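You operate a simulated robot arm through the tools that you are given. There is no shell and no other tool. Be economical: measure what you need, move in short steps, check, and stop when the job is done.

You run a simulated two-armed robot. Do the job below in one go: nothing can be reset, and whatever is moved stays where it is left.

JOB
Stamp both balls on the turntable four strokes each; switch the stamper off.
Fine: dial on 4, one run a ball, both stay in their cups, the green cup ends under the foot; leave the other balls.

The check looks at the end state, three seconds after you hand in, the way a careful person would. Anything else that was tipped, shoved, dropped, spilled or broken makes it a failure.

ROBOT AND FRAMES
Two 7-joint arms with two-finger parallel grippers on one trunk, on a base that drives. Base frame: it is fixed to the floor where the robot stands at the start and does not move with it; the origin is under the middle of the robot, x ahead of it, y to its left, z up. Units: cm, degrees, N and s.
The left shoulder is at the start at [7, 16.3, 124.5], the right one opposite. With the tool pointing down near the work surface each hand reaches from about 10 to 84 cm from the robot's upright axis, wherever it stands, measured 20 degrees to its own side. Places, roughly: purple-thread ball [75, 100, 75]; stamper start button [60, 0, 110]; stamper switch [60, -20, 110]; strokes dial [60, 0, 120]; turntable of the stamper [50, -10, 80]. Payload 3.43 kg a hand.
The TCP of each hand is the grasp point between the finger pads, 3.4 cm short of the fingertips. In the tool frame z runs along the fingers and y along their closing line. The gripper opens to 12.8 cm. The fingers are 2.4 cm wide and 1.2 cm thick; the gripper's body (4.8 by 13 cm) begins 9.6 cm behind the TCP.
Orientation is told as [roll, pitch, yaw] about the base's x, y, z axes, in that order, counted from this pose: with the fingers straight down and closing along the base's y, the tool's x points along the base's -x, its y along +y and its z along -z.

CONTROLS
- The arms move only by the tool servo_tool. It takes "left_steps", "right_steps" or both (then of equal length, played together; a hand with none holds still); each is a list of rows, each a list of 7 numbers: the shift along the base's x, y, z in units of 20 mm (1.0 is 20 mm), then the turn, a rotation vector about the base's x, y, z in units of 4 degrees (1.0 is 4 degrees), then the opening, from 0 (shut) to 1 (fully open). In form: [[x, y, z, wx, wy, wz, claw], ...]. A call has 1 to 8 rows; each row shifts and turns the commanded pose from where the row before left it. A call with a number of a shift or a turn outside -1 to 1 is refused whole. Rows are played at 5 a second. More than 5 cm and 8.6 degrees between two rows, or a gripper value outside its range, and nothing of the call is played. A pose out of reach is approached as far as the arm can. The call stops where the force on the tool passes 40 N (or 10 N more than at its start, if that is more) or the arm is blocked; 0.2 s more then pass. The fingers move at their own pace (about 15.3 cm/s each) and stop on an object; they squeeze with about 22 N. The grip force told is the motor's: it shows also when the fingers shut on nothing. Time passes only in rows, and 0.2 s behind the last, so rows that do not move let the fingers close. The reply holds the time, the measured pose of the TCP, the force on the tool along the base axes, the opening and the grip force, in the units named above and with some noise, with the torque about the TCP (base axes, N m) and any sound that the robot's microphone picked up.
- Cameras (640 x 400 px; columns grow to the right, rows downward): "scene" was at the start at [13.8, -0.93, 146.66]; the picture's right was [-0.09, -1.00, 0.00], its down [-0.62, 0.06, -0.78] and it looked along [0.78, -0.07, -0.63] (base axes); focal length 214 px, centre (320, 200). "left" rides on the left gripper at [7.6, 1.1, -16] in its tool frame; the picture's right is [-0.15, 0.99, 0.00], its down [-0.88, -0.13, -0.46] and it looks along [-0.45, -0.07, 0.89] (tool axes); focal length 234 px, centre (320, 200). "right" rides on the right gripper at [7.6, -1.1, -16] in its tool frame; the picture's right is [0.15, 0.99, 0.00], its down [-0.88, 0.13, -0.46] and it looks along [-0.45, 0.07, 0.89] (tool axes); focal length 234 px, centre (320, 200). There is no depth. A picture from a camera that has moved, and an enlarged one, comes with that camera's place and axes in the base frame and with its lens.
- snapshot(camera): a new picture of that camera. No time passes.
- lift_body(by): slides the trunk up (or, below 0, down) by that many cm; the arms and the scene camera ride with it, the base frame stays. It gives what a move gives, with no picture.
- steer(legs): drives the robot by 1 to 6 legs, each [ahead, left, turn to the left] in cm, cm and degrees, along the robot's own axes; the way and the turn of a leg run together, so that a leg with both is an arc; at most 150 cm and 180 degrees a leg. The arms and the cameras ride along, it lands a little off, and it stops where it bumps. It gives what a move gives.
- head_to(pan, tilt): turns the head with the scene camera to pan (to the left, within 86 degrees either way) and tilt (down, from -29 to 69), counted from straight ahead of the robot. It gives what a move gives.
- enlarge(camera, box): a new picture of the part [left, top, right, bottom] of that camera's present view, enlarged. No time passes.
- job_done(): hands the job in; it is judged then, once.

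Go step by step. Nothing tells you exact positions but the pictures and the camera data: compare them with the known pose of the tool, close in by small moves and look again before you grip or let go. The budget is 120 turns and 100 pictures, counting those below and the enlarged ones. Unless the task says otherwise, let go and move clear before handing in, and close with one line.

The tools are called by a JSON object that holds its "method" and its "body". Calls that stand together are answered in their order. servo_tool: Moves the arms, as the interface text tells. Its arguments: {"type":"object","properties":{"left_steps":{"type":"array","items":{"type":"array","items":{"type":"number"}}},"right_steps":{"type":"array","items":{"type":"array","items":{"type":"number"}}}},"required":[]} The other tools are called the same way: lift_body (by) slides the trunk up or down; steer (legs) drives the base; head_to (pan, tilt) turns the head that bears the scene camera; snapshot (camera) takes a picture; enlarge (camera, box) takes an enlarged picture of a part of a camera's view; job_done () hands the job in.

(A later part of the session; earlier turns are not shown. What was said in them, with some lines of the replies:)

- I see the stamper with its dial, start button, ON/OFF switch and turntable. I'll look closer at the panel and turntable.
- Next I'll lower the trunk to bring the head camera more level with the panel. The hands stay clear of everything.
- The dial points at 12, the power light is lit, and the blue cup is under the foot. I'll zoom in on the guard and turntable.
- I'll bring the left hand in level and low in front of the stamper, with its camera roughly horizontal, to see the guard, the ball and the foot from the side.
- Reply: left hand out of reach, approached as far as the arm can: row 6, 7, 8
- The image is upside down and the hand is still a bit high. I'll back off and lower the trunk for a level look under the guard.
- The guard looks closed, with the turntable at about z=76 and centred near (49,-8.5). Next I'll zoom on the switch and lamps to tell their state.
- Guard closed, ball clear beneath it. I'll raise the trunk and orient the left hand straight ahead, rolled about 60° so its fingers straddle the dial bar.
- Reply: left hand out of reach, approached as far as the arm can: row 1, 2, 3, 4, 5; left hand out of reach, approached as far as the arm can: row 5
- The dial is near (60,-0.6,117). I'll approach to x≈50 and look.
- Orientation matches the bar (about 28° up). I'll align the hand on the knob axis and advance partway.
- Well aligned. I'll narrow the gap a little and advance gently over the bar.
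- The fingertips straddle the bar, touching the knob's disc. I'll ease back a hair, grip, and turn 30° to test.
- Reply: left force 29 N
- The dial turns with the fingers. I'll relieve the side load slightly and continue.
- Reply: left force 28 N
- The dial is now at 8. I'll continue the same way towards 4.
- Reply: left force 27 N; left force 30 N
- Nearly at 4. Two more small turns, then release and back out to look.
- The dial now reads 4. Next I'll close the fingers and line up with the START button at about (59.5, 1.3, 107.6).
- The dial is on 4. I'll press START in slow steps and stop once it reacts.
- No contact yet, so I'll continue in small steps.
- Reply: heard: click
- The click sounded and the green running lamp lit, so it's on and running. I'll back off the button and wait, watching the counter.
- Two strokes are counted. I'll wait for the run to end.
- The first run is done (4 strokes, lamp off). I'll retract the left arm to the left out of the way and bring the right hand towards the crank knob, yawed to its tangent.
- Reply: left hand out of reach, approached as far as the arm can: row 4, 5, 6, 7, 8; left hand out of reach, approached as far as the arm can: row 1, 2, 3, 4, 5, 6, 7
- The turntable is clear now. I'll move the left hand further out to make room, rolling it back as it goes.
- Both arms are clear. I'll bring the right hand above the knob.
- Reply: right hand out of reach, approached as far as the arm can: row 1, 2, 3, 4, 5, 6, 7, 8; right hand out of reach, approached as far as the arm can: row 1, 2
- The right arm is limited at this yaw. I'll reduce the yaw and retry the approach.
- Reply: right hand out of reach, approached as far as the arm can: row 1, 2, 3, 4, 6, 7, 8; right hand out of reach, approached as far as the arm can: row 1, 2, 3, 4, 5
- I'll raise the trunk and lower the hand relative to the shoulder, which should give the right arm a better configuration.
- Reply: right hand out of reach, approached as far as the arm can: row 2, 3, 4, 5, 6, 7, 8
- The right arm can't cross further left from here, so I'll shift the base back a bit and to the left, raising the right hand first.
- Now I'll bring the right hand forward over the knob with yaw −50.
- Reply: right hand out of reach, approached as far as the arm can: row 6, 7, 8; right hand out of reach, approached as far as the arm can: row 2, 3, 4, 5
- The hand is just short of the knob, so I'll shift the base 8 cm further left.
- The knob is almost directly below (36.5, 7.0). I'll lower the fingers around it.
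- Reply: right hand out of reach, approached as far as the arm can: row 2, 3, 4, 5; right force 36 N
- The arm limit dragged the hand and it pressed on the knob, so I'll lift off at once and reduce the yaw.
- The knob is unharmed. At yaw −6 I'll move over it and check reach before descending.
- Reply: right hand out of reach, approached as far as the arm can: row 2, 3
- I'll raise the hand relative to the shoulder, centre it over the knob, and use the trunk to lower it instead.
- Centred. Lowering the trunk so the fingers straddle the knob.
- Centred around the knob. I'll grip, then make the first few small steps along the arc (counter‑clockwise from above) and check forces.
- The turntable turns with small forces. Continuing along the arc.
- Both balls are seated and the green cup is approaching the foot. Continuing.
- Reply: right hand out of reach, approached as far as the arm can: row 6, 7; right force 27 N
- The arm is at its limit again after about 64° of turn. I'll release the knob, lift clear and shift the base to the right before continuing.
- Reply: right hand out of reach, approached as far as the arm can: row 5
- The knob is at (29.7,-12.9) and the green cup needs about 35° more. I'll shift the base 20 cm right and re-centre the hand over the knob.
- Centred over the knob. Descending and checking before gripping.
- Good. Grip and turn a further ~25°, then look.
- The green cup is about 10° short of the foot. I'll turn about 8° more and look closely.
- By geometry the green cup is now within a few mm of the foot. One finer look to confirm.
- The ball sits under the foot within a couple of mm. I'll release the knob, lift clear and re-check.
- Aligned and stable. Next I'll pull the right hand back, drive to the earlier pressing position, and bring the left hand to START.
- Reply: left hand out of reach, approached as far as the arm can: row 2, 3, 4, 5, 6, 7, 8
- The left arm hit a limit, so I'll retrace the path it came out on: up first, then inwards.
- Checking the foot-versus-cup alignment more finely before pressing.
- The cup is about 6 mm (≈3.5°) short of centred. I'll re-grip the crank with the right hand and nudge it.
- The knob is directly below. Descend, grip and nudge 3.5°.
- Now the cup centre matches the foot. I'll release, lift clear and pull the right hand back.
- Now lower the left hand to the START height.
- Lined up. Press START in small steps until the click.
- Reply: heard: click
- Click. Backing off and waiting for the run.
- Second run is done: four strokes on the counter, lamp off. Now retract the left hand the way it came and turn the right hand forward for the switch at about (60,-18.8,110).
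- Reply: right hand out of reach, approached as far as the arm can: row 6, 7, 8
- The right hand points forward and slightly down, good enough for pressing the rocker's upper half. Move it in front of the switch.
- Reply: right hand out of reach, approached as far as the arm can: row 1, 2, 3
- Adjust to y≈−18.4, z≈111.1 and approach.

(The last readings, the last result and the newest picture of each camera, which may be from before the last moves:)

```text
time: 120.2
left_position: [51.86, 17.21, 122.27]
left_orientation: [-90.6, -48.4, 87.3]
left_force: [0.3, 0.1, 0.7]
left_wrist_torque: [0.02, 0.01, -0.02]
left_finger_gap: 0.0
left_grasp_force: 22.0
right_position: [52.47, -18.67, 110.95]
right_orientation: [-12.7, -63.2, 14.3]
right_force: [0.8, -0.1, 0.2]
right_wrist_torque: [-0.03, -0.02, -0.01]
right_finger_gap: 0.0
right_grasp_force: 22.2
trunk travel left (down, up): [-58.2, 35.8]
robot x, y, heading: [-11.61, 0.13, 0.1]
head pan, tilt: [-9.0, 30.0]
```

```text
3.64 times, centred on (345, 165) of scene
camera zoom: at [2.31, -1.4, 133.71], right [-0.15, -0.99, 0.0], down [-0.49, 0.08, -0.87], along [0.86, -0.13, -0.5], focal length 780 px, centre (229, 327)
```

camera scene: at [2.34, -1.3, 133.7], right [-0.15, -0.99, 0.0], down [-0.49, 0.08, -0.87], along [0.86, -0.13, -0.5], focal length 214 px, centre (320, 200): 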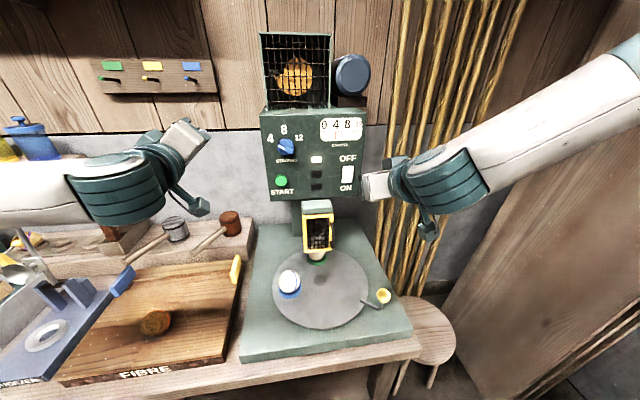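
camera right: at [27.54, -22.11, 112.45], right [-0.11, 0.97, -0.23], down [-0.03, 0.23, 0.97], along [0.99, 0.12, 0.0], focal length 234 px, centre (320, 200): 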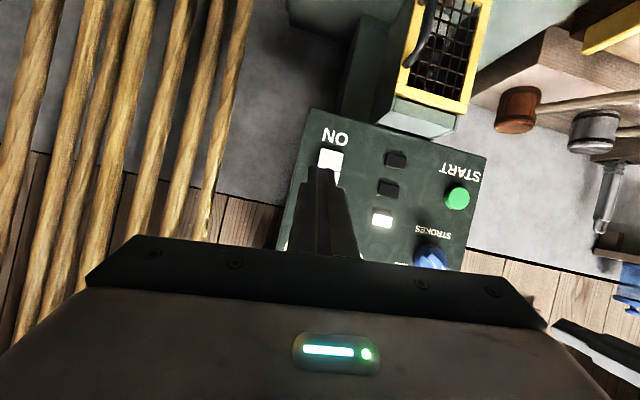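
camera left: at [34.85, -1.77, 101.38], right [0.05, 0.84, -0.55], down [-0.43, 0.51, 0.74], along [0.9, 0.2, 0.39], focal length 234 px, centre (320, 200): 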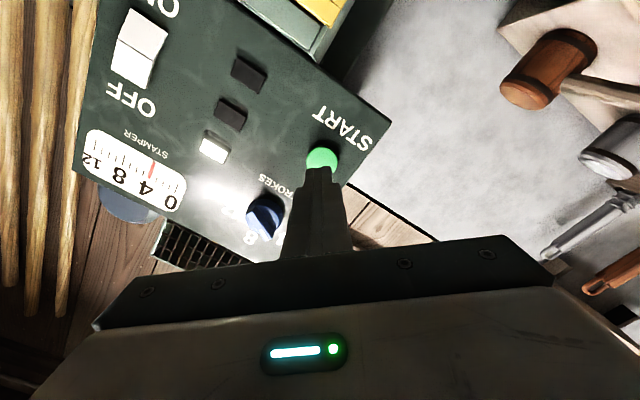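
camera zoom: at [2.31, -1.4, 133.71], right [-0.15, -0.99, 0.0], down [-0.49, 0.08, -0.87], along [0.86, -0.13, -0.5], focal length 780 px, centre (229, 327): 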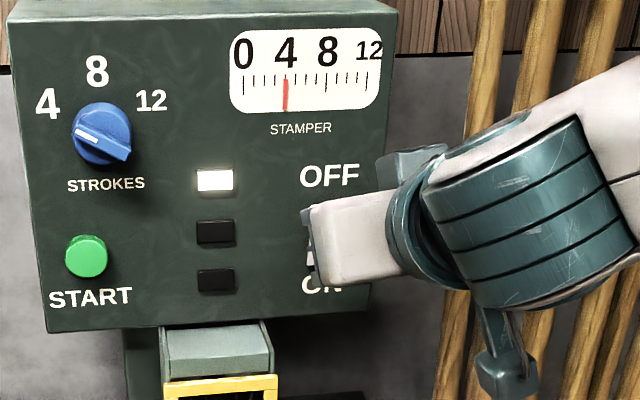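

Lower slightly and press in small steps.

{"method": "servo_tool", "body": {"right_steps": [[0, 0.3, -0.4, 0, 0, 0, 0], [0.4, 0, 0, 0, 0, 0, 0], [0.4, 0, 0, 0, 0, 0, 0], [0.3, 0, 0, 0, 0, 0, 0], [0.25, 0, 0, 0, 0, 0, 0], [0.2, 0, 0, 0, 0, 0, 0]]}}

{"method": "enlarge", "body": {"camera": "right", "box": [240, 60, 420, 260]}}

```text
time: 121.6
left_position: [51.52, 17.1, 122.17]
left_orientation: [-90.8, -48.4, 87.3]
left_force: [0.1, 0.0, -0.2]
left_wrist_torque: [-0.01, 0.02, -0.03]
left_finger_gap: 0.0
left_grasp_force: 21.9
right_position: [55.15, -18.06, 110.38]
right_orientation: [-12.6, -63.0, 14.3]
right_force: [-20.4, -0.5, -2.4]
right_wrist_torque: [-0.03, 0.15, -0.12]
right_finger_gap: 0.01
right_grasp_force: 22.1
trunk travel left (down, up): [-58.2, 35.8]
robot x, y, heading: [-11.63, 0.44, 0.2]
head pan, tilt: [-9.0, 30.0]
```

```text
2.00 times, centred on (330, 160) of right
camera zoom: at [37.63, -19.98, 110.6], right [-0.12, 0.97, -0.23], down [-0.03, 0.23, 0.97], along [0.99, 0.12, 0.0], focal length 468 px, centre (300, 280)
```

zoom: 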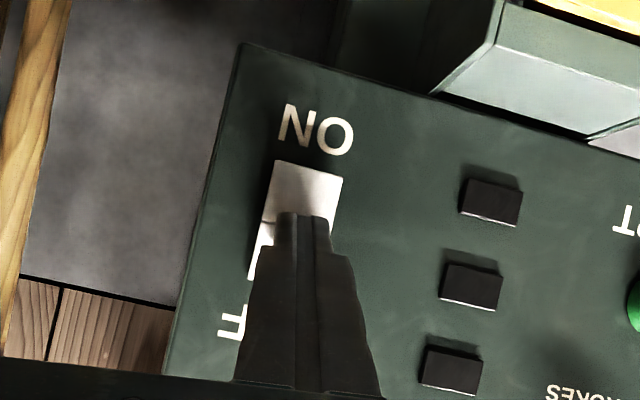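

The white lamp has gone dark, so the switch has flipped. Back off and verify.

{"method": "servo_tool", "body": {"right_steps": [[-1, 0, 0, 0, 0, 0, 0], [-1, 0, 0, 0, 0, 0, 0], [-1, 0, 0, 0, 0, 0, 0], [-1, -0.5, 0, 0, 0, 0, 0], [-0.5, -1, 0, 0, 0, 0, 0], [0, -1, 0, 0, 0, 0, 0], [0, -1, 0, 0, 0, 0, 0], [0, -1, 0, 0, 0, 0, 0]]}}

{"method": "enlarge", "body": {"camera": "scene", "box": [255, 105, 375, 205]}}

{"method": "enlarge", "body": {"camera": "scene", "box": [230, 190, 430, 350]}}

{"method": "snapshot", "body": {"camera": "scene"}}

```text
time: 123.4
left_position: [51.84, 17.17, 122.2]
left_orientation: [-90.6, -48.6, 87.2]
left_force: [0.4, -0.1, 0.1]
left_wrist_torque: [0.0, 0.02, -0.02]
left_finger_gap: 0.0
left_grasp_force: 21.7
right_position: [46.39, -27.18, 110.33]
right_orientation: [-12.5, -63.2, 14.2]
right_force: [0.2, 0.0, -0.2]
right_wrist_torque: [0.04, 0.04, 0.01]
right_finger_gap: 0.03
right_grasp_force: 21.8
trunk travel left (down, up): [-58.2, 35.8]
robot x, y, heading: [-11.96, 0.12, 0.3]
head pan, tilt: [-9.0, 30.0]
```

```text
4.00 times, centred on (315, 155) of scene
camera zoom: at [2.27, -1.55, 133.71], right [-0.15, -0.99, 0.0], down [-0.49, 0.08, -0.87], along [0.86, -0.13, -0.5], focal length 858 px, centre (340, 380)
```

zoom: 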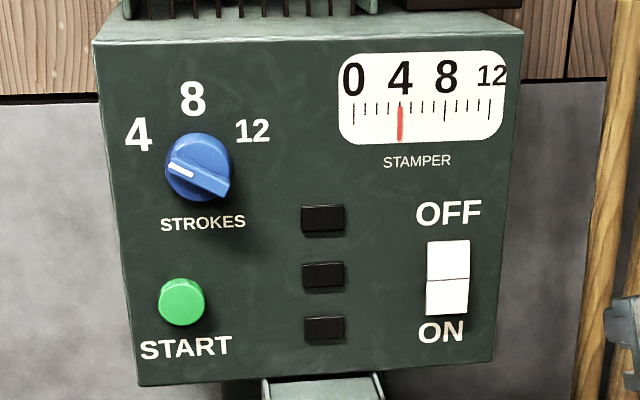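

```text
2.50 times, centred on (330, 270) of scene
camera zoom: at [2.27, -1.55, 133.71], right [-0.15, -0.99, 0.0], down [-0.49, 0.08, -0.87], along [0.86, -0.13, -0.5], focal length 536 px, centre (295, 25)
```

zoom: 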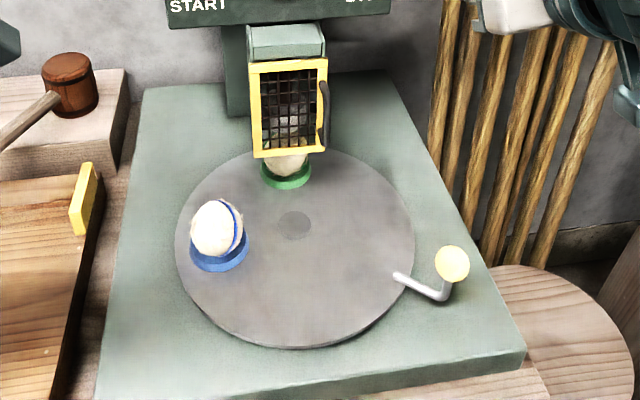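

```text
12 pictures are left
camera scene: at [2.27, -1.55, 133.71], right [-0.15, -0.99, 0.0], down [-0.49, 0.08, -0.87], along [0.86, -0.13, -0.5], focal length 214 px, centre (320, 200)
```

scene: 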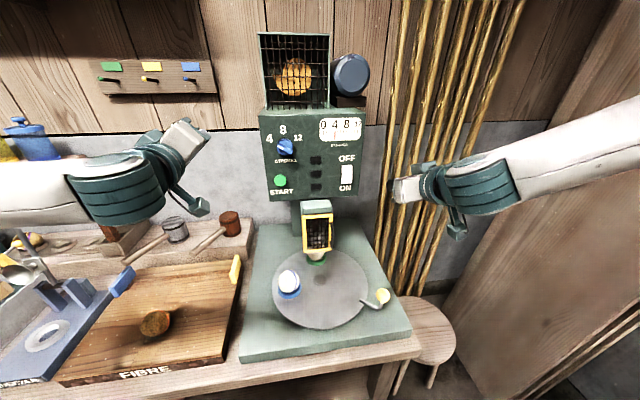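

All the lamps are off, the dial is on 4 and the counter shows 4. Both balls sit in their cups, the green cup is under the foot, and the hands are clear. Handing in.

{"method": "job_done", "body": {}}

```text
The job is handed in.
```

Both balls got one four-stroke run each with the dial on 4. They are still in their cups with the green cup under the foot, and the stamper is switched off.
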